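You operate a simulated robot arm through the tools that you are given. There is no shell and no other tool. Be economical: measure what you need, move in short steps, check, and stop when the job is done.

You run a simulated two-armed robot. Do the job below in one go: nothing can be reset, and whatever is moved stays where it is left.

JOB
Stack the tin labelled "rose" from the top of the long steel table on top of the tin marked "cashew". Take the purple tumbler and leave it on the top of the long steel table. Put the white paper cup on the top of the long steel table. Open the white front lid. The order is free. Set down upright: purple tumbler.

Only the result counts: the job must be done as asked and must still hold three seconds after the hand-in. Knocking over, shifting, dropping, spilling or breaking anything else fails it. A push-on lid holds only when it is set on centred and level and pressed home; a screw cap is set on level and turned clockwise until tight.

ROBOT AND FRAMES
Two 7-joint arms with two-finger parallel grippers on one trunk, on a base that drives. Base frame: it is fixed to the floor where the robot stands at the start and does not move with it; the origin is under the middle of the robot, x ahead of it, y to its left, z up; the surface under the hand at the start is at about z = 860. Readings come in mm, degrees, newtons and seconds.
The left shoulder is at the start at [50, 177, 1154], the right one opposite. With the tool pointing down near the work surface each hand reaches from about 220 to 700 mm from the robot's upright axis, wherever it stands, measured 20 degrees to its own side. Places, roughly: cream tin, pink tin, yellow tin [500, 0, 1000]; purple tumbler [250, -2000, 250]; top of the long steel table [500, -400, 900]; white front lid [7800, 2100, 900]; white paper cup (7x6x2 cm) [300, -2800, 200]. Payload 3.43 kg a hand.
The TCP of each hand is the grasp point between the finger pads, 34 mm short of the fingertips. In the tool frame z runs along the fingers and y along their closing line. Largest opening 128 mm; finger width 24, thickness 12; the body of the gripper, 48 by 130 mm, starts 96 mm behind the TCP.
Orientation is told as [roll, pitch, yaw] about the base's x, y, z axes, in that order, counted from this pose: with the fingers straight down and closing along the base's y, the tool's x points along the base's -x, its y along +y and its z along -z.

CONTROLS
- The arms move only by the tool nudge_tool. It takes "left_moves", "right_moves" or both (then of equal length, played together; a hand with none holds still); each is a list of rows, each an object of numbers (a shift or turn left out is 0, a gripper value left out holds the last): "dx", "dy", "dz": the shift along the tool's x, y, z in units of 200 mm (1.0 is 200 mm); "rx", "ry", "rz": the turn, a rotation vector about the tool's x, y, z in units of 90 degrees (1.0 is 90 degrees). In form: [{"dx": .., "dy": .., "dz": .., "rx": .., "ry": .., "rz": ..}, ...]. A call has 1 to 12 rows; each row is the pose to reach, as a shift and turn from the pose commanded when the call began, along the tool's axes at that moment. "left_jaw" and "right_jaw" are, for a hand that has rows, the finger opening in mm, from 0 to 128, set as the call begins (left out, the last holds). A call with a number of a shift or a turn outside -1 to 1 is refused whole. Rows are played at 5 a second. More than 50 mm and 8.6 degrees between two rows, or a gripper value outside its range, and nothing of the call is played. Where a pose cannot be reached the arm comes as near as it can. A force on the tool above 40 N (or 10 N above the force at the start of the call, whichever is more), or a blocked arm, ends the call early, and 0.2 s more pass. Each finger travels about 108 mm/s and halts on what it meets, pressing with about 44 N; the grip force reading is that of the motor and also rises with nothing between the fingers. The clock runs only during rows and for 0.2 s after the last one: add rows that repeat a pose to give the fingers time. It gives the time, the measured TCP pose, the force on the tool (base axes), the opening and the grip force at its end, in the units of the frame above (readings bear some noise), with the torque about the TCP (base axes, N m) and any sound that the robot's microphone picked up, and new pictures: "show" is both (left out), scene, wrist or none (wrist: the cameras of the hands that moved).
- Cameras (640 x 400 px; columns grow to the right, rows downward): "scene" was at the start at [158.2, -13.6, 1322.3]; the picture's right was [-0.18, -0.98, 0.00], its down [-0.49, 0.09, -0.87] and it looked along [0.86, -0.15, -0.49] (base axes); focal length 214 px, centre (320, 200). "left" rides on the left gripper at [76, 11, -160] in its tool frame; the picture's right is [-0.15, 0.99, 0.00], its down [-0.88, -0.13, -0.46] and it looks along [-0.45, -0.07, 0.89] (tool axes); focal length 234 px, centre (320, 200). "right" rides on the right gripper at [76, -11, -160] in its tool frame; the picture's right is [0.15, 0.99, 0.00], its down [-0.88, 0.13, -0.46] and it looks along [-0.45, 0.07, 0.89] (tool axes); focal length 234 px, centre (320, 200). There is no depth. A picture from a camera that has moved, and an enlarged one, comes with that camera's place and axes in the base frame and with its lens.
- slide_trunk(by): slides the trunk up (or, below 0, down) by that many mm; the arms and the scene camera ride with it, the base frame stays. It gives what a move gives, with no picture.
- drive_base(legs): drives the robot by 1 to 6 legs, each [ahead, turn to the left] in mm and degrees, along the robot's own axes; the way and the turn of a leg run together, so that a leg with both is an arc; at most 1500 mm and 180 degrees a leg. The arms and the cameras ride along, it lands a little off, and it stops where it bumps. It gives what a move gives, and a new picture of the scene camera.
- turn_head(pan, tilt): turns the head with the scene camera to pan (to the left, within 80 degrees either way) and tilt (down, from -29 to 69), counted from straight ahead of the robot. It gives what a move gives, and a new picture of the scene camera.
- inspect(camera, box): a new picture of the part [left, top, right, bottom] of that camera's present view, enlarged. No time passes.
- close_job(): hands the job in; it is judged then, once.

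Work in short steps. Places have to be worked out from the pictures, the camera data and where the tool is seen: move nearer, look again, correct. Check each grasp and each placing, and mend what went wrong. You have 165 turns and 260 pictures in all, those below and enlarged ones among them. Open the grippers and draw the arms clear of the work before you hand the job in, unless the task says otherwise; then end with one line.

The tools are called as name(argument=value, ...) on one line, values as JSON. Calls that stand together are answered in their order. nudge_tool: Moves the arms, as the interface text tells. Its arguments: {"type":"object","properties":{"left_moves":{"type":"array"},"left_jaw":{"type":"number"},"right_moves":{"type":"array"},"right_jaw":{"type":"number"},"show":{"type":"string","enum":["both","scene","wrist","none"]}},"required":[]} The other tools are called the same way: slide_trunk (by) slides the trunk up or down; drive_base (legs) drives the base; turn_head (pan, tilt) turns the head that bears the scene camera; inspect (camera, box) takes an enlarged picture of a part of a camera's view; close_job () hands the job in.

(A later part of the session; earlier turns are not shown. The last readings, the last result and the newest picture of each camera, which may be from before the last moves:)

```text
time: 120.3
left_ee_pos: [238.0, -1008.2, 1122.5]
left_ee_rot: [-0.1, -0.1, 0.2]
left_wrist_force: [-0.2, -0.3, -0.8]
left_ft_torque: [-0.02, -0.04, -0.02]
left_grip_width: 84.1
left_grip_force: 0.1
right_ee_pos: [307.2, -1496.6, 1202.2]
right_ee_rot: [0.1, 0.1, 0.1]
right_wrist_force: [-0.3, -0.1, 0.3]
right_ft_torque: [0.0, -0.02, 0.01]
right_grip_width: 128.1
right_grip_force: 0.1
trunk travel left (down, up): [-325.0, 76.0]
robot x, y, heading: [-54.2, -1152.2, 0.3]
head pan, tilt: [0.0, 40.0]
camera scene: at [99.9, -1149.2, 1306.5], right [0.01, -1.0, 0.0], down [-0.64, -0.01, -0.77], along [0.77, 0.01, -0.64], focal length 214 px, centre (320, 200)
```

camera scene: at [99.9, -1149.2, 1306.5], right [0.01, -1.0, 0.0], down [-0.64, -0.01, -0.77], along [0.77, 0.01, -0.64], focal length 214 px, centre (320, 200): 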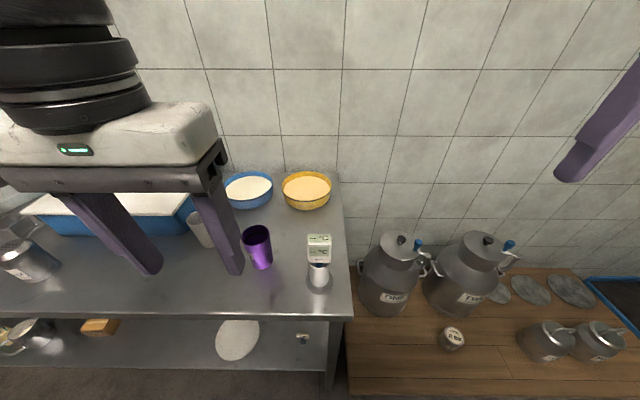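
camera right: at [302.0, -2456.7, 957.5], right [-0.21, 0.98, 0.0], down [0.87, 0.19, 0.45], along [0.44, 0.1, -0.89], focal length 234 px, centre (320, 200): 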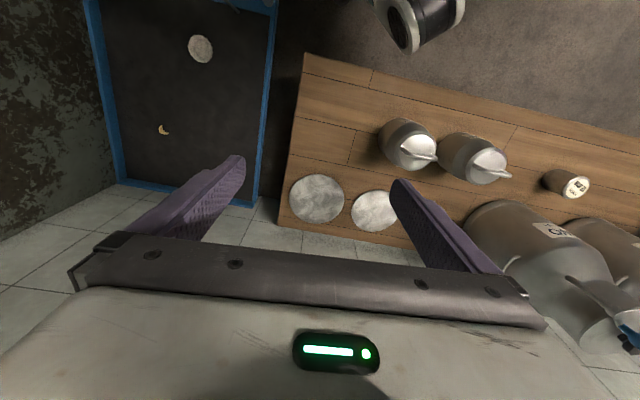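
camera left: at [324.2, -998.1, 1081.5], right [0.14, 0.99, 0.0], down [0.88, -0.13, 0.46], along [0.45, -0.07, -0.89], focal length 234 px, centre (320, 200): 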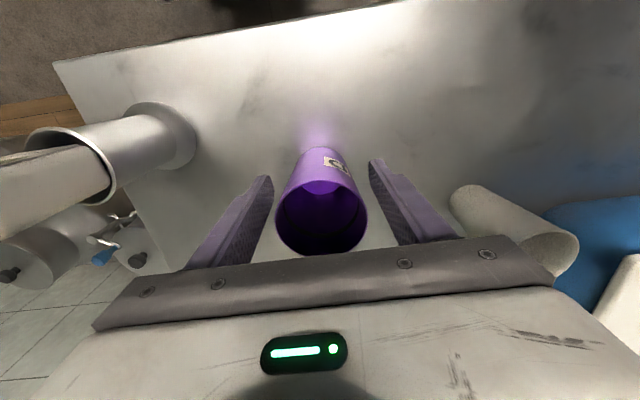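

Tumbler done. I turn right and drive along the bench toward the trolley.

drive_base(legs=[[0, -91], [1000, 0]])

turn_head(pan=15, tilt=40)

```text
time: 129.4
left_ee_pos: [107.0, -2463.9, 1122.0]
left_ee_rot: [-0.2, -0.1, -89.0]
left_wrist_force: [0.0, -0.4, 0.3]
left_ft_torque: [0.02, -0.01, 0.01]
left_grip_width: 83.8
left_grip_force: 0.0
right_ee_pos: [-380.1, -2539.8, 1202.0]
right_ee_rot: [0.1, 0.0, -89.0]
right_wrist_force: [0.1, -0.4, 0.0]
right_ft_torque: [0.05, 0.03, 0.0]
right_grip_width: 128.2
right_grip_force: 0.0
trunk travel left (down, up): [-325.0, 76.0]
robot x, y, heading: [-42.6, -2173.5, -88.8]
head pan, tilt: [0.0, 40.0]
camera scene: at [-38.1, -2324.6, 1306.4], right [-1.0, -0.02, 0.0], down [-0.02, 0.64, -0.77], along [0.02, -0.77, -0.64], focal length 214 px, centre (320, 200)
```

scene: 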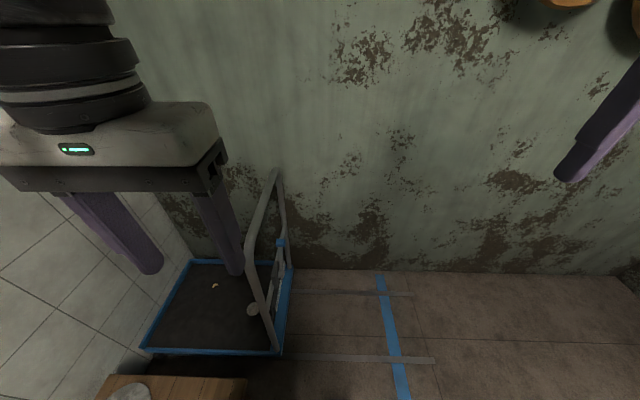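

```text
time: 130.2
left_ee_pos: [106.7, -2462.8, 1123.1]
left_ee_rot: [-0.2, -0.2, -88.9]
left_wrist_force: [-0.1, 0.6, 1.2]
left_ft_torque: [0.02, 0.02, -0.03]
left_grip_width: 84.3
left_grip_force: 0.1
right_ee_pos: [-379.9, -2538.1, 1201.2]
right_ee_rot: [0.1, -0.1, -89.0]
right_wrist_force: [-0.3, 0.7, 0.3]
right_ft_torque: [-0.01, -0.01, 0.03]
right_grip_width: 128.0
right_grip_force: 0.1
trunk travel left (down, up): [-325.0, 76.0]
robot x, y, heading: [-41.7, -2169.9, -88.4]
head pan, tilt: [15.0, 40.0]
camera scene: at [-16.3, -2321.0, 1306.4], right [-0.96, -0.28, 0.0], down [-0.18, 0.62, -0.77], along [0.22, -0.73, -0.64], focal length 214 px, centre (320, 200)
```

scene: 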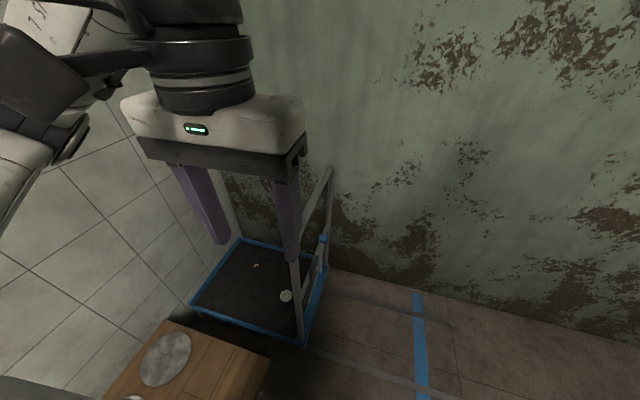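

The handle post is at (143, -2630), up to z≈890; the cup at about (290, -2790). I drive 150 mm further veering slightly away from the bench, and shift the left hand 180 mm to +x so it stays inside the handle.

nudge_tool(left_moves=[{"dy": 0.2}, {"dy": 0.4}, {"dy": 0.6}, {"dy": 0.8}, {"dy": 0.95}], left_jaw=100, show="none")

drive_base(legs=[[0, -4], [150, 0], [0, 2]])

slide_trunk(by=-320)

nudge_tool(left_moves=[{}], show="both")

```text
time: 131.4
left_ee_pos: [297.5, -2459.2, 1120.8]
left_ee_rot: [-0.1, 0.0, -89.0]
left_wrist_force: [-0.4, -0.2, 0.2]
left_ft_torque: [-0.01, 0.01, -0.02]
left_grip_width: 100.3
left_grip_force: 0.0
right_ee_pos: [-380.4, -2537.9, 1201.8]
right_ee_rot: [0.1, 0.1, -89.0]
right_wrist_force: [-0.2, 0.2, -0.8]
right_ft_torque: [-0.04, 0.03, 0.01]
right_grip_width: 128.1
right_grip_force: 0.1
trunk travel left (down, up): [-325.0, 76.0]
robot x, y, heading: [-40.4, -2168.1, -88.3]
head pan, tilt: [15.0, 40.0]
```

```text
time: 133.6
left_ee_pos: [280.4, -2619.4, 1120.2]
left_ee_rot: [-0.3, -0.1, -91.1]
left_wrist_force: [-1.1, -0.7, 0.3]
left_ft_torque: [0.02, 0.03, -0.02]
left_grip_width: 100.1
left_grip_force: 0.1
right_ee_pos: [-399.1, -2675.1, 1201.2]
right_ee_rot: [0.2, 0.0, -91.0]
right_wrist_force: [-0.1, 0.5, 0.7]
right_ft_torque: [0.0, 0.04, -0.02]
right_grip_width: 128.2
right_grip_force: 0.0
trunk travel left (down, up): [-325.0, 76.0]
robot x, y, heading: [-47.8, -2323.0, -90.4]
head pan, tilt: [15.0, 40.0]
camera scene: at [-27.9, -2471.2, 1306.4], right [-0.97, -0.25, 0.0], down [-0.16, 0.62, -0.77], along [0.19, -0.74, -0.64], focal length 214 px, centre (320, 200)
```

scene: 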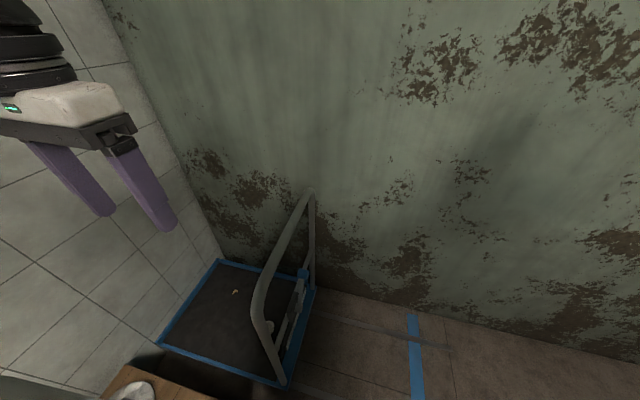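

```text
time: 136.8
left_ee_pos: [280.2, -2618.7, 800.9]
left_ee_rot: [-0.2, -0.1, -91.0]
left_wrist_force: [0.3, 0.6, 0.6]
left_ft_torque: [0.0, 0.02, 0.03]
left_grip_width: 100.0
left_grip_force: 0.0
right_ee_pos: [-399.0, -2675.6, 881.2]
right_ee_rot: [0.1, -0.1, -91.0]
right_wrist_force: [0.8, 0.0, 0.7]
right_ft_torque: [0.07, 0.0, 0.0]
right_grip_width: 128.1
right_grip_force: 0.0
trunk travel left (down, up): [-5.0, 396.0]
robot x, y, heading: [-50.8, -2321.8, -90.5]
head pan, tilt: [15.0, 40.0]
```

```text
time: 137.2
left_ee_pos: [280.3, -2620.1, 801.1]
left_ee_rot: [-0.4, -0.1, -91.0]
left_wrist_force: [-0.5, -0.8, 0.2]
left_ft_torque: [0.02, 0.03, 0.01]
left_grip_width: 100.2
left_grip_force: 0.2
right_ee_pos: [-399.3, -2674.8, 882.2]
right_ee_rot: [0.1, 0.0, -91.0]
right_wrist_force: [-0.8, -0.5, 0.1]
right_ft_torque: [-0.02, 0.01, -0.01]
right_grip_width: 128.0
right_grip_force: 0.1
trunk travel left (down, up): [-5.0, 396.0]
robot x, y, heading: [-46.7, -2320.5, -90.6]
head pan, tilt: [15.0, 40.0]
camera scene: at [-28.2, -2471.0, 986.5], right [-0.97, -0.25, 0.0], down [-0.16, 0.62, -0.77], along [0.19, -0.74, -0.64], focal length 214 px, centre (320, 200)
camera left: at [293.1, -2543.1, 960.1], right [0.99, -0.16, 0.0], down [-0.14, -0.88, 0.46], along [-0.08, -0.45, -0.89], focal length 234 px, centre (320, 200)
```

scene: 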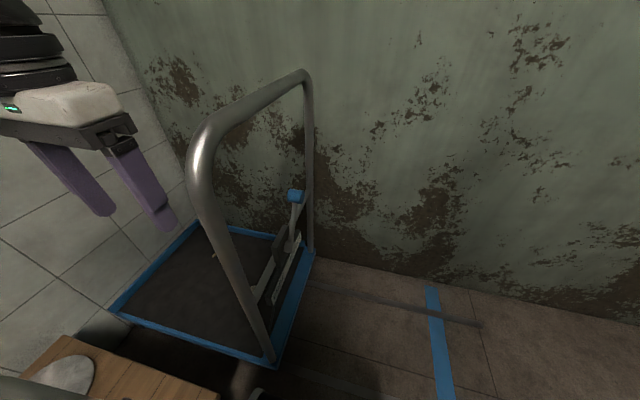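
left: 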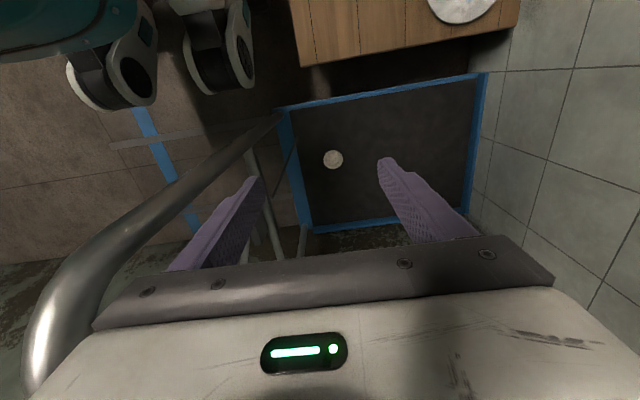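

The cup is seen at about (293, -2772). I move above it, down to z≈600.

nudge_tool(left_moves=[{"dx": -0.13, "dy": 0.06, "dz": 0.16}, {"dx": -0.26, "dy": 0.06, "dz": 0.33}, {"dx": -0.39, "dy": 0.06, "dz": 0.5}, {"dx": -0.52, "dy": 0.06, "dz": 0.67}, {"dx": -0.65, "dy": 0.06, "dz": 0.84}, {"dx": -0.75, "dy": 0.06, "dz": 1.0}, {"dx": -0.75, "dy": 0.06, "dz": 1.0}], show="both")

```text
time: 138.8
left_ee_pos: [290.2, -2770.3, 598.2]
left_ee_rot: [-0.2, -0.2, -90.9]
left_wrist_force: [1.1, -0.4, -0.1]
left_ft_torque: [-0.02, 0.01, -0.01]
left_grip_width: 100.3
left_grip_force: 0.0
right_ee_pos: [-399.7, -2675.5, 881.8]
right_ee_rot: [0.1, 0.0, -91.0]
right_wrist_force: [-0.3, -0.2, 0.0]
right_ft_torque: [-0.02, -0.01, 0.02]
right_grip_width: 127.9
right_grip_force: 0.0
trunk travel left (down, up): [-5.0, 396.0]
robot x, y, heading: [-45.7, -2318.3, -90.4]
head pan, tilt: [15.0, 40.0]
camera scene: at [-28.2, -2471.0, 986.4], right [-0.97, -0.25, 0.0], down [-0.16, 0.62, -0.77], along [0.19, -0.74, -0.64], focal length 214 px, centre (320, 200)
camera left: at [302.7, -2694.0, 758.9], right [0.99, -0.16, 0.0], down [-0.14, -0.88, 0.46], along [-0.08, -0.45, -0.89], focal length 234 px, centre (320, 200)
```

scene: 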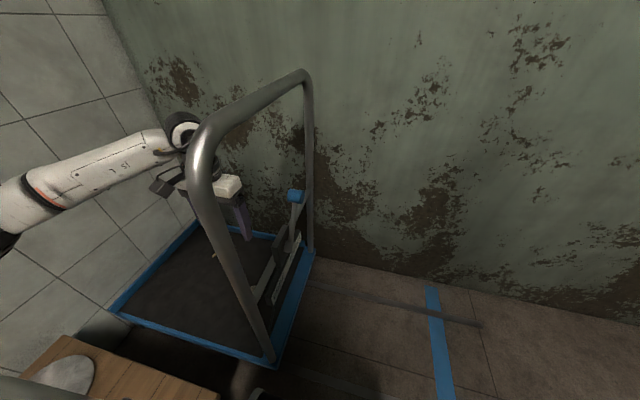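
left: 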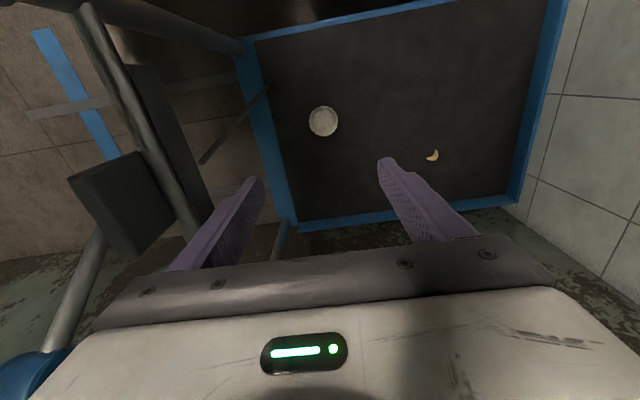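

Triangulated: cup (293, -2772), z≈230. I go down to z≈400 and look again.

nudge_tool(left_moves=[{"dy": 0.012, "dx": -0.01, "dz": 0.2}, {"dy": 0.012, "dx": -0.01, "dz": 0.4}, {"dy": 0.012, "dx": -0.01, "dz": 0.6}, {"dy": 0.012, "dx": -0.01, "dz": 0.8}, {"dy": 0.012, "dx": -0.01, "dz": 1.0}, {"dy": 0.012, "dx": -0.01, "dz": 1.0}], show="both")

```text
time: 140.2
left_ee_pos: [291.0, -2770.9, 400.7]
left_ee_rot: [-0.2, -0.1, -91.0]
left_wrist_force: [0.2, 0.2, 0.5]
left_ft_torque: [0.01, -0.02, 0.01]
left_grip_width: 100.0
left_grip_force: 0.1
right_ee_pos: [-399.6, -2674.9, 882.0]
right_ee_rot: [0.1, 0.0, -91.1]
right_wrist_force: [0.2, -0.4, 0.5]
right_ft_torque: [-0.02, -0.02, 0.01]
right_grip_width: 127.9
right_grip_force: 0.0
trunk travel left (down, up): [-5.0, 396.0]
robot x, y, heading: [-46.5, -2323.2, -90.7]
head pan, tilt: [15.0, 40.0]
camera scene: at [-28.2, -2471.0, 986.4], right [-0.97, -0.25, 0.0], down [-0.16, 0.62, -0.77], along [0.19, -0.74, -0.64], focal length 214 px, centre (320, 200)
camera left: at [304.0, -2694.6, 560.6], right [0.99, -0.16, 0.0], down [-0.14, -0.88, 0.46], along [-0.08, -0.45, -0.89], focal length 234 px, centre (320, 200)
```

scene: 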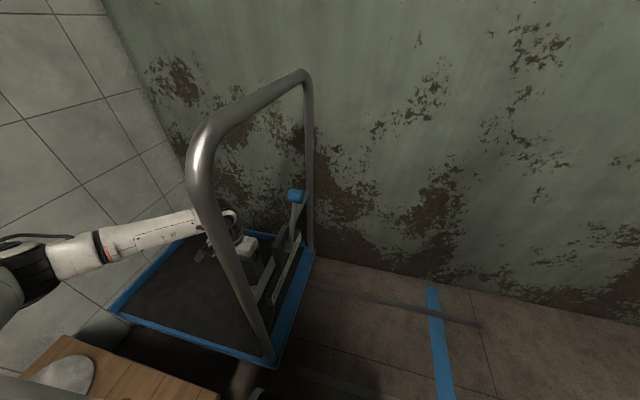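
left: 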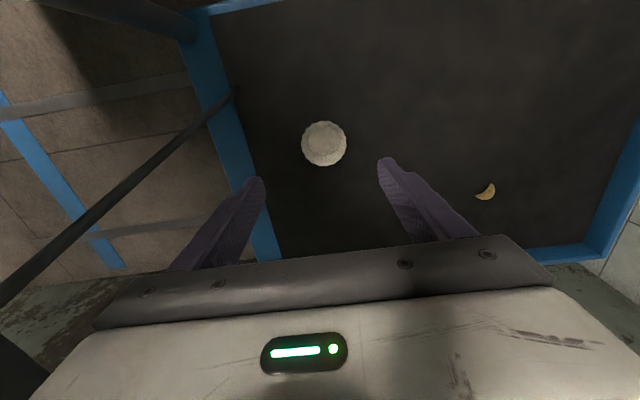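

inspect(camera="left", box=[284, 108, 364, 178])

```text
5.71 times, centred on (324, 143) of left
camera zoom: at [304.0, -2694.6, 560.6], right [0.99, -0.16, 0.0], down [-0.14, -0.88, 0.46], along [-0.08, -0.45, -0.89], focal length 1338 px, centre (297, 526)
```

zoom: 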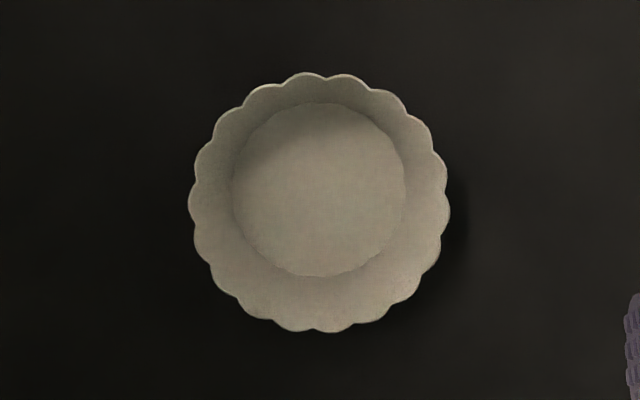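

It is an upright fluted paper dish, centre (294, -2773). I descend to z≈300, centred, and re-measure.

nudge_tool(left_moves=[{"dy": 0.015, "dx": -0.01, "dz": 0.2}, {"dy": 0.015, "dx": -0.01, "dz": 0.4}, {"dy": 0.015, "dx": -0.01, "dz": 0.5}, {"dy": 0.015, "dx": -0.01, "dz": 0.5}], show="wrist")

inspect(camera="left", box=[240, 120, 400, 240])

```text
time: 141.2
left_ee_pos: [293.4, -2772.7, 301.2]
left_ee_rot: [-0.2, -0.1, -91.0]
left_wrist_force: [-0.4, 0.8, 0.0]
left_ft_torque: [-0.02, -0.01, 0.04]
left_grip_width: 99.9
left_grip_force: 0.0
right_ee_pos: [-399.6, -2675.3, 882.2]
right_ee_rot: [0.1, -0.1, -91.0]
right_wrist_force: [0.7, -0.9, -0.3]
right_ft_torque: [-0.01, -0.01, 0.01]
right_grip_width: 127.8
right_grip_force: 0.1
trunk travel left (down, up): [-5.0, 396.0]
robot x, y, heading: [-45.1, -2323.5, -90.7]
head pan, tilt: [15.0, 40.0]
camera left: at [306.4, -2696.9, 460.4], right [0.99, -0.16, 0.0], down [-0.14, -0.88, 0.46], along [-0.08, -0.45, -0.89], focal length 234 px, centre (320, 200)
```

left: 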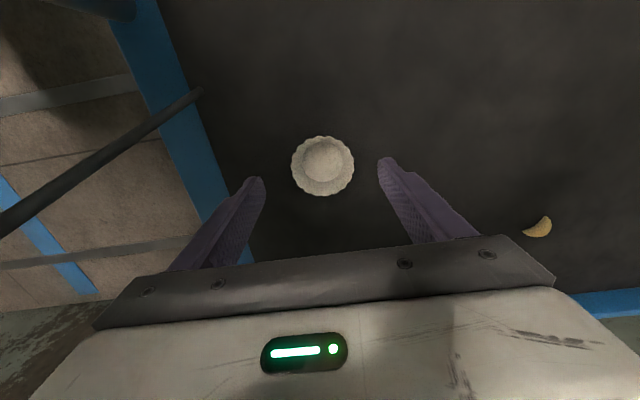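

```text
3.33 times, centred on (320, 180) of left
camera zoom: at [306.4, -2696.9, 460.4], right [0.99, -0.16, 0.0], down [-0.14, -0.88, 0.46], along [-0.08, -0.45, -0.89], focal length 781 px, centre (320, 267)
```

zoom: 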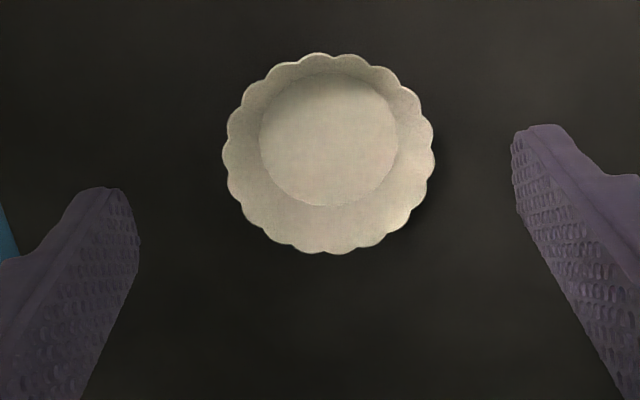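

Rim at z≈244, diameter ≈61, centre (295, -2770). I go down to TCP z≈262 (tips ~15 mm below the rim) and close.

nudge_tool(left_moves=[{"dy": 0.008, "dx": 0.012, "dz": 0.08}, {"dy": 0.008, "dx": 0.012, "dz": 0.15}, {"dy": 0.008, "dx": 0.012, "dz": 0.195}, {"dy": 0.008, "dx": 0.012, "dz": 0.195}], show="wrist")

inspect(camera="left", box=[220, 130, 420, 260])

```text
time: 142.2
left_ee_pos: [295.4, -2771.5, 262.2]
left_ee_rot: [-0.1, -0.1, -91.0]
left_wrist_force: [0.7, -0.2, -0.1]
left_ft_torque: [-0.03, 0.03, 0.0]
left_grip_width: 99.8
left_grip_force: 0.1
right_ee_pos: [-400.0, -2674.3, 882.7]
right_ee_rot: [0.1, 0.0, -91.0]
right_wrist_force: [-0.5, -0.4, -0.1]
right_ft_torque: [0.0, 0.0, 0.02]
right_grip_width: 128.3
right_grip_force: 0.1
trunk travel left (down, up): [-5.0, 396.0]
robot x, y, heading: [-51.0, -2320.0, -90.7]
head pan, tilt: [15.0, 40.0]
camera left: at [309.0, -2695.9, 422.1], right [0.99, -0.16, 0.0], down [-0.14, -0.88, 0.46], along [-0.08, -0.45, -0.89], focal length 234 px, centre (320, 200)
```

left: 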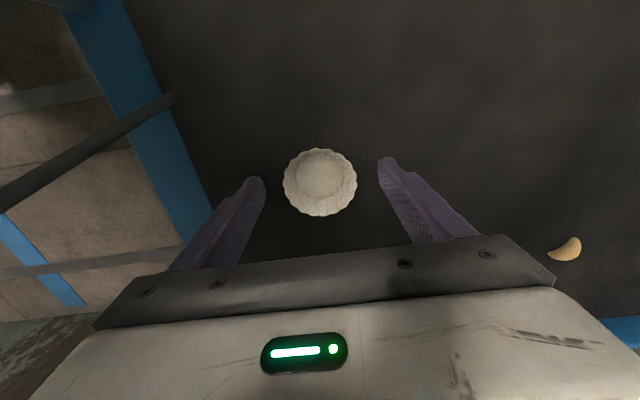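

```text
3.08 times, centred on (320, 195) of left
camera zoom: at [309.0, -2695.9, 422.1], right [0.99, -0.16, 0.0], down [-0.14, -0.88, 0.46], along [-0.08, -0.45, -0.89], focal length 720 px, centre (320, 215)
```

zoom: 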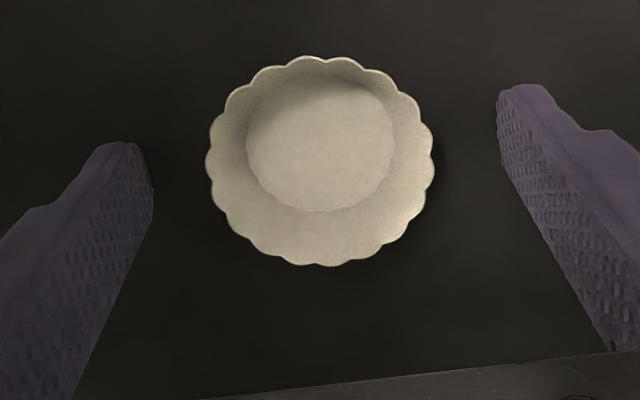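

Centre matches within 2 mm. I close on the rim.

nudge_tool(left_moves=[{}, {}, {}, {}], left_jaw=54, show="wrist")

inspect(camera="left", box=[220, 130, 420, 260])

```text
time: 143.2
left_ee_pos: [296.1, -2771.4, 261.8]
left_ee_rot: [0.0, -0.1, -91.0]
left_wrist_force: [0.8, 0.5, 0.5]
left_ft_torque: [-0.04, 0.02, -0.02]
left_grip_width: 56.5
left_grip_force: 28.9
right_ee_pos: [-399.0, -2674.2, 882.9]
right_ee_rot: [0.1, 0.0, -91.0]
right_wrist_force: [1.0, 0.2, 0.4]
right_ft_torque: [0.02, 0.01, -0.01]
right_grip_width: 128.3
right_grip_force: 0.0
trunk travel left (down, up): [-5.0, 396.0]
robot x, y, heading: [-46.5, -2317.8, -90.5]
head pan, tilt: [15.0, 40.0]
camera left: at [308.9, -2695.9, 422.3], right [0.99, -0.16, 0.0], down [-0.14, -0.88, 0.46], along [-0.08, -0.45, -0.89], focal length 234 px, centre (320, 200)
```

left: 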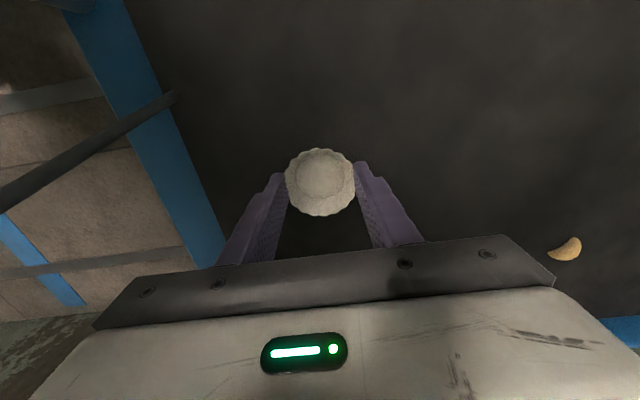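

```text
3.08 times, centred on (320, 195) of left
camera zoom: at [308.9, -2695.9, 422.3], right [0.99, -0.16, 0.0], down [-0.14, -0.88, 0.46], along [-0.08, -0.45, -0.89], focal length 720 px, centre (320, 215)
```

zoom: 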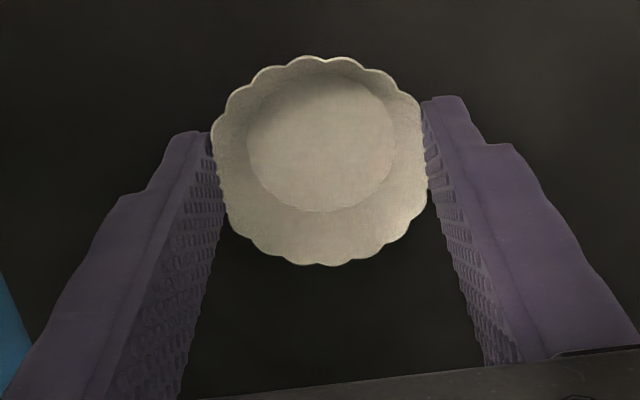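

Gripped at 56.5 mm with 29 N. I lift slowly and check.

nudge_tool(left_moves=[{"dz": -0.02}, {"dz": -0.05}, {"dz": -0.1}, {"dz": -0.16}, {"dz": -0.24}, {"dz": -0.3}], show="wrist")

```text
time: 144.6
left_ee_pos: [294.7, -2771.6, 321.5]
left_ee_rot: [-0.2, 0.0, -91.0]
left_wrist_force: [-0.3, 0.0, 0.0]
left_ft_torque: [0.01, -0.02, -0.03]
left_grip_width: 57.2
left_grip_force: 10.7
right_ee_pos: [-399.6, -2675.6, 881.5]
right_ee_rot: [0.1, 0.0, -91.0]
right_wrist_force: [-1.1, 0.4, 0.5]
right_ft_torque: [-0.02, -0.01, 0.02]
right_grip_width: 128.1
right_grip_force: 0.0
trunk travel left (down, up): [-5.0, 396.0]
robot x, y, heading: [-46.8, -2324.5, -90.5]
head pan, tilt: [15.0, 40.0]
camera left: at [308.4, -2695.3, 481.0], right [0.99, -0.16, 0.0], down [-0.14, -0.88, 0.46], along [-0.08, -0.45, -0.89], focal length 234 px, centre (320, 200)
```

left: 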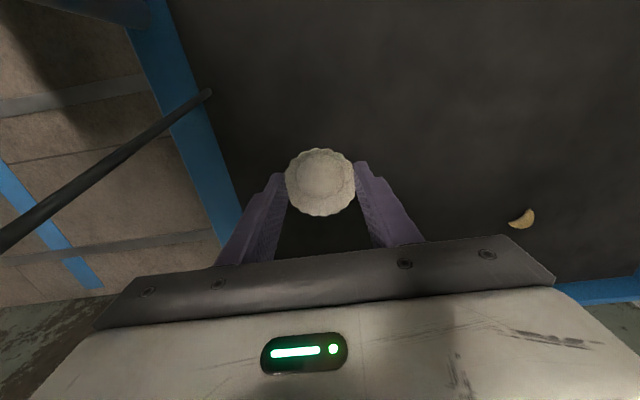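

The cup is held. I firm the grip slightly, raise the hand, then the trunk.

nudge_tool(left_moves=[{"dz": -0.1}, {"dz": -0.2}, {"dz": -0.3}, {"dz": -0.4}, {"dz": -0.5}, {"dz": -0.6}, {"dz": -0.7}, {"dz": -0.8}, {"dz": -0.9}, {"dz": -1.0}], left_jaw=52, show="wrist")

slide_trunk(by=320)

nudge_tool(left_moves=[{"dz": -0.1}, {"dz": -0.2}, {"dz": -0.3}, {"dz": -0.4}, {"dz": -0.5}, {"dz": -0.6}, {"dz": -0.7}, {"dz": -0.8}, {"dz": -0.9}, {"dz": -1.0}], show="both")

```text
time: 146.8
left_ee_pos: [296.0, -2769.8, 522.0]
left_ee_rot: [-0.2, 0.1, -90.9]
left_wrist_force: [-0.7, 0.8, 0.6]
left_ft_torque: [0.0, 0.0, -0.01]
left_grip_width: 54.1
left_grip_force: 2.1
right_ee_pos: [-399.1, -2674.8, 882.2]
right_ee_rot: [0.1, 0.0, -90.9]
right_wrist_force: [-0.1, 0.7, 0.7]
right_ft_torque: [0.01, -0.01, -0.03]
right_grip_width: 127.9
right_grip_force: 0.0
trunk travel left (down, up): [-5.0, 396.0]
robot x, y, heading: [-46.8, -2319.4, -90.6]
head pan, tilt: [15.0, 40.0]
camera left: at [309.5, -2694.8, 681.7], right [0.99, -0.16, 0.0], down [-0.14, -0.88, 0.46], along [-0.08, -0.45, -0.89], focal length 234 px, centre (320, 200)
```

left: 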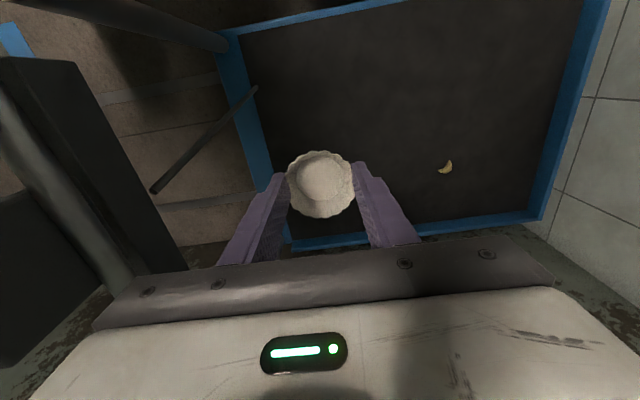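

```text
time: 149.9
left_ee_pos: [296.9, -2771.6, 841.9]
left_ee_rot: [-0.2, -0.1, -91.0]
left_wrist_force: [-0.2, -0.5, 1.0]
left_ft_torque: [-0.02, -0.02, -0.01]
left_grip_width: 53.6
left_grip_force: 36.9
right_ee_pos: [-400.4, -2674.3, 1202.5]
right_ee_rot: [0.2, -0.1, -91.0]
right_wrist_force: [0.0, 0.2, -0.2]
right_ft_torque: [-0.01, -0.03, -0.02]
right_grip_width: 128.0
right_grip_force: 0.1
trunk travel left (down, up): [-325.0, 76.0]
robot x, y, heading: [-46.2, -2321.8, -90.5]
head pan, tilt: [15.0, 40.0]
```

```text
time: 152.1
left_ee_pos: [295.9, -2768.9, 1043.7]
left_ee_rot: [-0.1, -0.1, -91.0]
left_wrist_force: [-0.5, 0.4, 0.2]
left_ft_torque: [0.02, -0.02, -0.01]
left_grip_width: 53.8
left_grip_force: 2.4
right_ee_pos: [-398.7, -2674.2, 1201.5]
right_ee_rot: [0.1, 0.0, -91.0]
right_wrist_force: [-0.7, -0.2, -1.2]
right_ft_torque: [0.01, 0.03, -0.01]
right_grip_width: 127.9
right_grip_force: 0.1
trunk travel left (down, up): [-325.0, 76.0]
robot x, y, heading: [-46.0, -2322.8, -90.5]
head pan, tilt: [15.0, 40.0]
camera scene: at [-28.4, -2470.8, 1306.5], right [-0.97, -0.25, 0.0], down [-0.16, 0.62, -0.77], along [0.19, -0.74, -0.64], focal length 214 px, centre (320, 200)
camera left: at [309.4, -2692.8, 1203.1], right [0.99, -0.16, 0.0], down [-0.14, -0.88, 0.46], along [-0.08, -0.45, -0.89], focal length 234 px, centre (320, 200)
```

scene: 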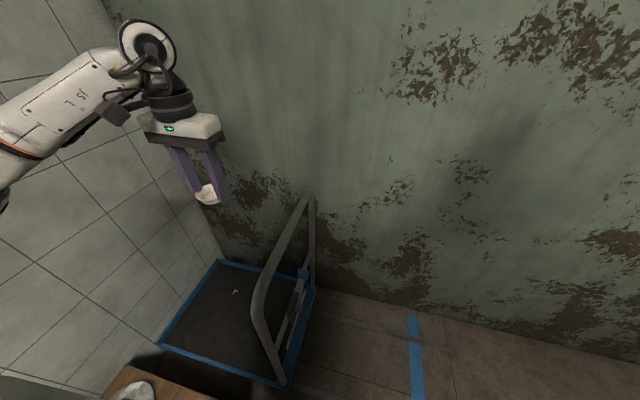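
left: 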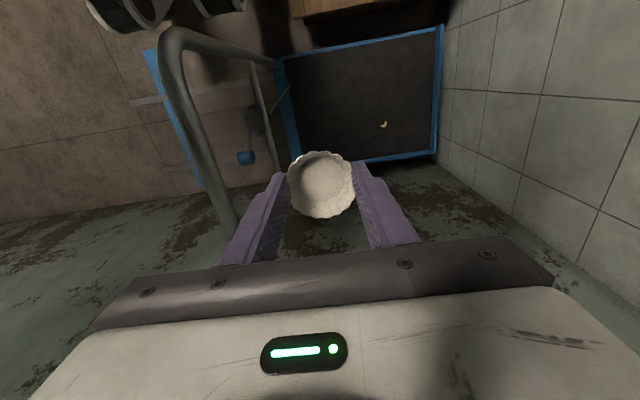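

Held. I tuck the hand in, then reverse along the bench back to the table, angled slightly away from the bench, and turn to face the table.

nudge_tool(left_moves=[{"dx": 0.1, "dy": -0.06}, {"dx": 0.2, "dy": -0.12}, {"dx": 0.3, "dy": -0.18}, {"dx": 0.4, "dy": -0.24}, {"dx": 0.5, "dy": -0.3}, {"dx": 0.6, "dy": -0.36}, {"dx": 0.7, "dy": -0.42}, {"dx": 0.8, "dy": -0.48}], left_jaw=51, show="none")

drive_base(legs=[[0, 4], [-1490, 0], [0, 86.5]])

turn_head(pan=0, tilt=40)

```text
time: 153.9
left_ee_pos: [203.5, -2609.6, 1042.7]
left_ee_rot: [0.0, 0.0, -90.9]
left_wrist_force: [-0.4, -0.5, 0.5]
left_ft_torque: [0.02, 0.03, -0.01]
left_grip_width: 54.6
left_grip_force: 11.0
right_ee_pos: [-400.3, -2674.8, 1202.0]
right_ee_rot: [0.2, 0.0, -90.9]
right_wrist_force: [0.4, 0.3, -0.3]
right_ft_torque: [-0.01, 0.0, -0.03]
right_grip_width: 128.1
right_grip_force: 0.1
trunk travel left (down, up): [-325.0, 76.0]
robot x, y, heading: [-48.3, -2319.8, -90.5]
head pan, tilt: [15.0, 40.0]
```

```text
time: 165.4
left_ee_pos: [129.3, -595.2, 1042.6]
left_ee_rot: [-0.2, -0.1, 1.9]
left_wrist_force: [0.6, -0.7, 0.9]
left_ft_torque: [-0.02, 0.03, -0.02]
left_grip_width: 54.5
left_grip_force: 10.6
right_ee_pos: [223.6, -1194.2, 1201.6]
right_ee_rot: [0.1, -0.1, 1.9]
right_wrist_force: [0.3, -0.7, -0.2]
right_ft_torque: [0.0, -0.01, -0.02]
right_grip_width: 128.2
right_grip_force: 0.0
trunk travel left (down, up): [-325.0, 76.0]
robot x, y, heading: [-148.9, -859.4, 2.1]
head pan, tilt: [15.0, 40.0]
camera scene: at [2.9, -829.2, 1306.4], right [0.3, -0.96, 0.0], down [-0.61, -0.19, -0.77], along [0.73, 0.23, -0.64], focal length 214 px, centre (320, 200)
```

scene: 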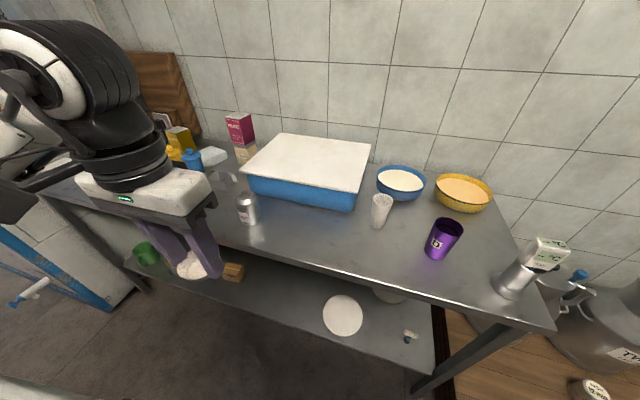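

```text
time: 166.2
left_ee_pos: [128.4, -594.0, 1042.2]
left_ee_rot: [-0.2, -0.2, 1.9]
left_wrist_force: [-0.1, 0.2, 0.3]
left_ft_torque: [0.0, 0.02, -0.01]
left_grip_width: 49.5
left_grip_force: 43.7
right_ee_pos: [224.4, -1193.9, 1202.7]
right_ee_rot: [0.1, 0.0, 1.9]
right_wrist_force: [0.2, 0.1, 0.5]
right_ft_torque: [0.0, -0.01, -0.03]
right_grip_width: 128.0
right_grip_force: 0.1
trunk travel left (down, up): [-325.0, 76.0]
robot x, y, heading: [-150.2, -862.0, 2.1]
head pan, tilt: [0.0, 40.0]
camera scene: at [6.6, -851.1, 1306.4], right [0.04, -1.0, 0.0], down [-0.64, -0.03, -0.77], along [0.77, 0.03, -0.64], focal length 214 px, centre (320, 200)
```

scene: 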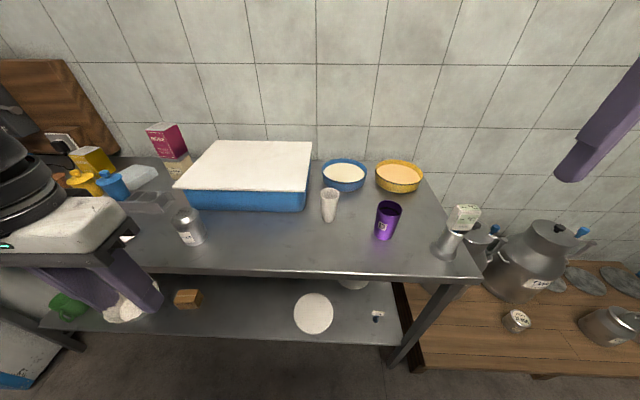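

The grip width reading changed to 49.5; I check the cup in the wrist view.

inspect(camera="left", box=[200, 110, 440, 260])

inspect(camera="scene", box=[150, 160, 470, 290])

```text
2.67 times, centred on (320, 185) of left
camera zoom: at [52.9, -585.3, 1201.4], right [0.11, 0.99, 0.0], down [0.88, -0.1, 0.46], along [0.45, -0.05, -0.89], focal length 624 px, centre (320, 240)
```

zoom: 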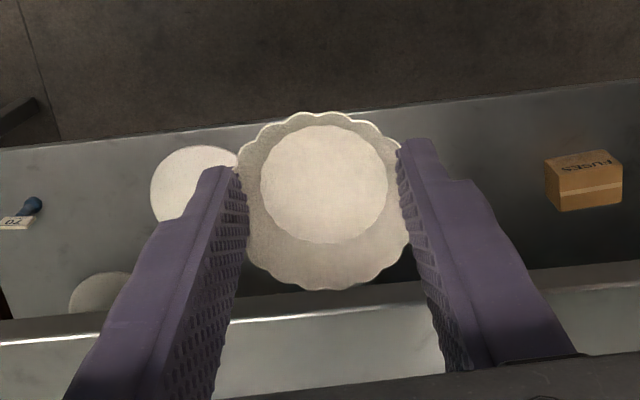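

```text
2.00 times, centred on (310, 225) of scene
camera zoom: at [6.6, -851.1, 1306.4], right [0.04, -1.0, 0.0], down [-0.64, -0.03, -0.77], along [0.77, 0.03, -0.64], focal length 429 px, centre (340, 150)
```

zoom: 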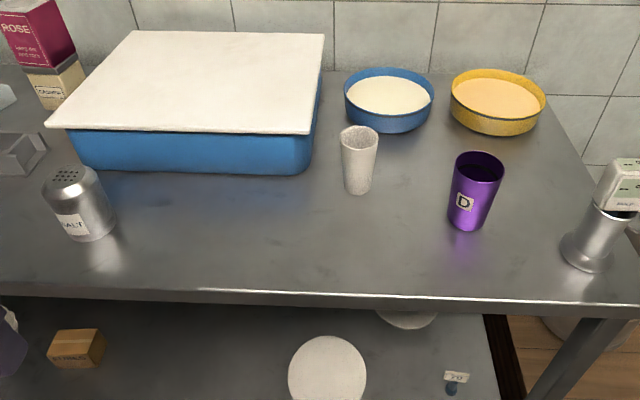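

The cup is still well held. I move it over the free table spot near (355, -688), then down to z≈925.

nudge_tool(left_moves=[{"dx": -0.16, "dy": -0.08}, {"dx": -0.33, "dy": -0.16}, {"dx": -0.5, "dy": -0.24}, {"dx": -0.66, "dy": -0.32}, {"dx": -0.83, "dy": -0.4}, {"dx": -1.0, "dy": -0.48}, {"dx": -1.0, "dy": -0.48, "dz": 0.12}, {"dx": -1.0, "dy": -0.48, "dz": 0.24}, {"dx": -1.0, "dy": -0.48, "dz": 0.36}, {"dx": -1.0, "dy": -0.48, "dz": 0.48}, {"dx": -1.0, "dy": -0.48, "dz": 0.58}, {"dx": -1.0, "dy": -0.48, "dz": 0.58}], show="both")

```text
time: 168.8
left_ee_pos: [332.4, -685.8, 925.1]
left_ee_rot: [-0.1, -0.1, 1.9]
left_wrist_force: [0.6, 0.2, -1.3]
left_ft_torque: [0.02, 0.04, 0.02]
left_grip_width: 54.5
left_grip_force: 29.7
right_ee_pos: [224.5, -1193.0, 1202.0]
right_ee_rot: [0.0, 0.0, 2.0]
right_wrist_force: [-0.2, -0.2, -0.8]
right_ft_torque: [0.0, 0.0, -0.01]
right_grip_width: 128.3
right_grip_force: 0.1
trunk travel left (down, up): [-325.0, 76.0]
robot x, y, heading: [-144.4, -858.6, 2.3]
head pan, tilt: [0.0, 40.0]
camera scene: at [6.6, -851.2, 1306.5], right [0.04, -1.0, 0.0], down [-0.64, -0.02, -0.77], along [0.77, 0.03, -0.64], focal length 214 px, centre (320, 200)
camera left: at [256.9, -675.4, 1085.0], right [0.11, 0.99, 0.0], down [0.88, -0.1, 0.46], along [0.45, -0.05, -0.89], focal length 234 px, centre (320, 200)
```

scene: 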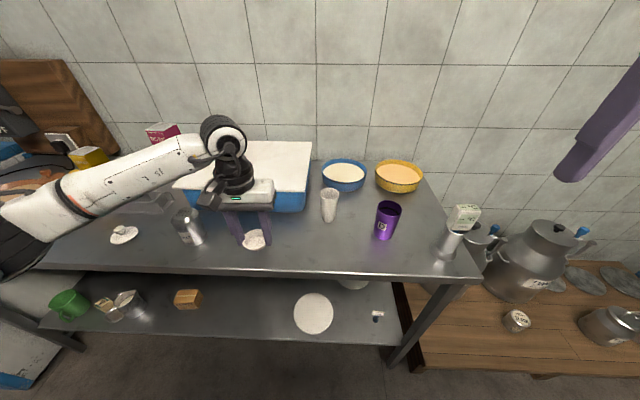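
left: 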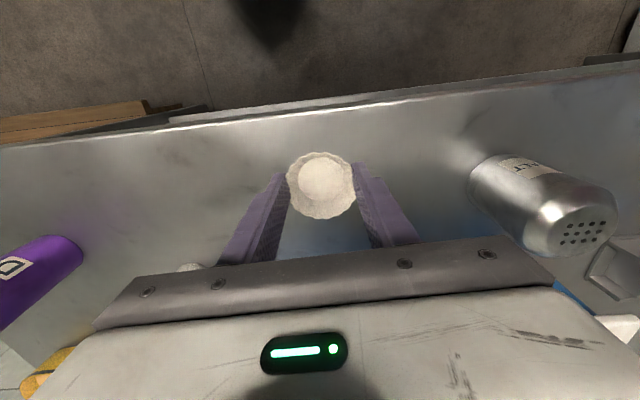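

I go 25 mm further in and down to z≈903.

nudge_tool(left_moves=[{"dx": -0.12}, {"dx": -0.12, "dz": 0.04}, {"dx": -0.12, "dz": 0.08}, {"dx": -0.12, "dz": 0.11}, {"dx": -0.12, "dz": 0.11}], show="none")

inspect(camera="scene", box=[210, 200, 300, 270])

```text
time: 170.0
left_ee_pos: [357.7, -684.8, 904.7]
left_ee_rot: [-0.1, -0.1, 1.8]
left_wrist_force: [0.4, -1.0, -1.1]
left_ft_torque: [0.03, 0.01, 0.0]
left_grip_width: 51.3
left_grip_force: 43.9
right_ee_pos: [223.6, -1192.7, 1202.2]
right_ee_rot: [0.1, -0.1, 1.9]
right_wrist_force: [-0.4, 0.7, 1.0]
right_ft_torque: [0.0, -0.04, 0.04]
right_grip_width: 127.8
right_grip_force: 0.0
trunk travel left (down, up): [-325.0, 76.0]
robot x, y, heading: [-145.8, -859.3, 2.1]
head pan, tilt: [0.0, 40.0]
```

```text
5.71 times, centred on (255, 235) of scene
camera zoom: at [6.6, -851.2, 1306.5], right [0.04, -1.0, 0.0], down [-0.64, -0.02, -0.77], along [0.77, 0.03, -0.64], focal length 1226 px, centre (691, 0)
```

zoom: 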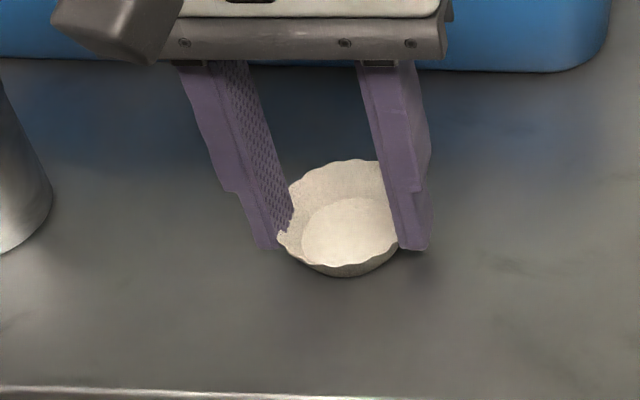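

Still a small gap; I lower 5 mm more in fine steps.

nudge_tool(left_moves=[{"dz": 0.005}, {"dz": 0.01}, {"dz": 0.015}, {"dz": 0.02}, {"dz": 0.025}, {"dz": 0.025}], show="none")

inspect(camera="scene", box=[210, 200, 300, 270])

```text
time: 171.4
left_ee_pos: [355.9, -684.0, 901.1]
left_ee_rot: [-0.1, -0.2, 1.8]
left_wrist_force: [0.1, 0.2, 1.8]
left_ft_torque: [0.03, 0.0, 0.01]
left_grip_width: 51.2
left_grip_force: 43.4
right_ee_pos: [224.0, -1193.9, 1201.1]
right_ee_rot: [0.1, 0.0, 1.9]
right_wrist_force: [-0.6, 0.5, 0.2]
right_ft_torque: [-0.01, 0.0, 0.0]
right_grip_width: 127.9
right_grip_force: 0.1
trunk travel left (down, up): [-325.0, 76.0]
robot x, y, heading: [-148.5, -857.8, 2.1]
head pan, tilt: [0.0, 40.0]
```

```text
5.71 times, centred on (255, 235) of scene
camera zoom: at [6.5, -851.2, 1306.5], right [0.04, -1.0, 0.0], down [-0.64, -0.02, -0.77], along [0.77, 0.03, -0.64], focal length 1226 px, centre (691, 0)
```

zoom: 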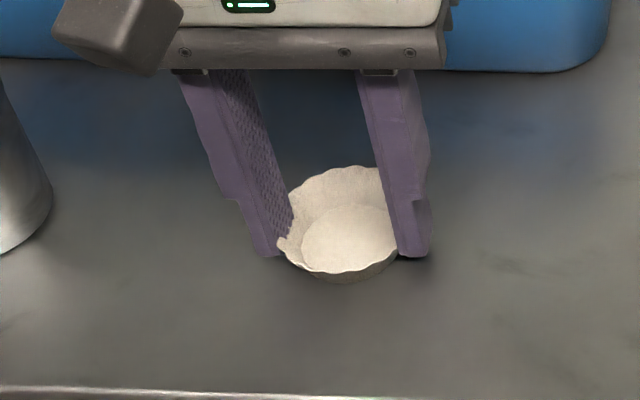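

Light contact felt. I open the jaws.

nudge_tool(left_moves=[{}, {}, {}, {}], left_jaw=86, show="wrist")

```text
time: 172.4
left_ee_pos: [356.0, -684.1, 900.1]
left_ee_rot: [-0.2, 0.0, 1.9]
left_wrist_force: [-0.4, 1.0, 0.6]
left_ft_torque: [-0.02, -0.01, -0.01]
left_grip_width: 86.0
left_grip_force: 0.1
right_ee_pos: [222.6, -1194.1, 1202.1]
right_ee_rot: [0.0, 0.0, 1.9]
right_wrist_force: [0.2, 0.7, 0.2]
right_ft_torque: [0.0, 0.01, 0.01]
right_grip_width: 127.9
right_grip_force: 0.0
trunk travel left (down, up): [-325.0, 76.0]
robot x, y, heading: [-146.9, -859.0, 2.1]
head pan, tilt: [0.0, 40.0]
camera left: at [280.1, -674.4, 1059.4], right [0.11, 0.99, 0.0], down [0.88, -0.1, 0.46], along [0.45, -0.05, -0.89], focal length 234 px, centre (320, 200)
```

left: 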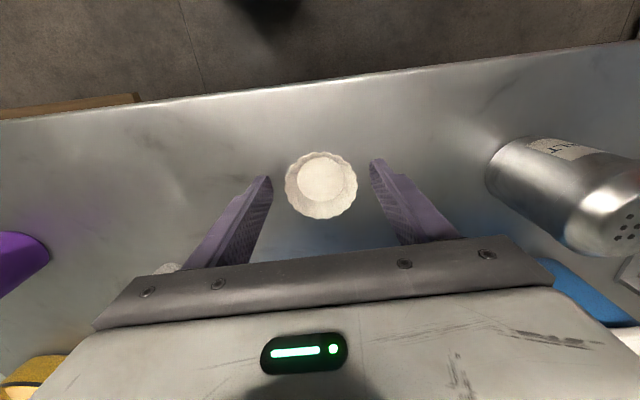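

The cup rests on the table, clear of the fingers. I lift away and draw the hand back.

nudge_tool(left_moves=[{"dz": -0.1}, {"dz": -0.3}, {"dz": -0.5}, {"dz": -0.7}, {"dz": -0.9}, {"dz": -1.0}, {"dz": -1.0, "dx": 0.2}, {"dz": -1.0, "dx": 0.4}, {"dz": -1.0, "dx": 0.6}], show="scene")

```text
time: 174.4
left_ee_pos: [235.9, -687.1, 1098.6]
left_ee_rot: [0.0, -0.1, 1.8]
left_wrist_force: [-0.7, 0.2, 0.5]
left_ft_torque: [-0.01, 0.0, 0.02]
left_grip_width: 85.9
left_grip_force: 0.2
right_ee_pos: [222.9, -1192.5, 1203.1]
right_ee_rot: [0.1, -0.1, 1.9]
right_wrist_force: [0.8, -0.2, 0.0]
right_ft_torque: [0.01, -0.03, -0.02]
right_grip_width: 127.8
right_grip_force: 0.2
trunk travel left (down, up): [-325.0, 76.0]
robot x, y, heading: [-146.9, -859.8, 2.1]
head pan, tilt: [0.0, 40.0]
camera scene: at [6.2, -851.0, 1306.6], right [0.04, -1.0, 0.0], down [-0.64, -0.02, -0.77], along [0.77, 0.03, -0.64], focal length 214 px, centre (320, 200)
```

scene: 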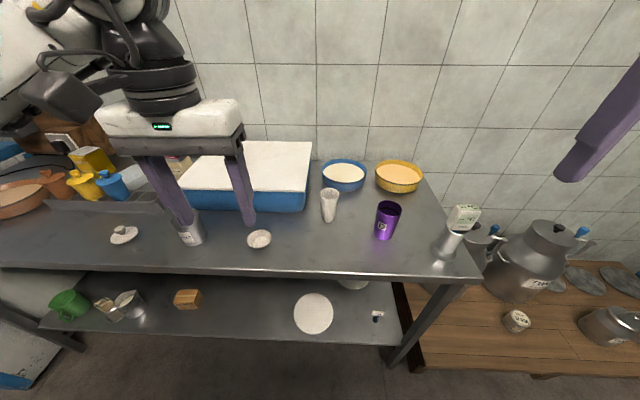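

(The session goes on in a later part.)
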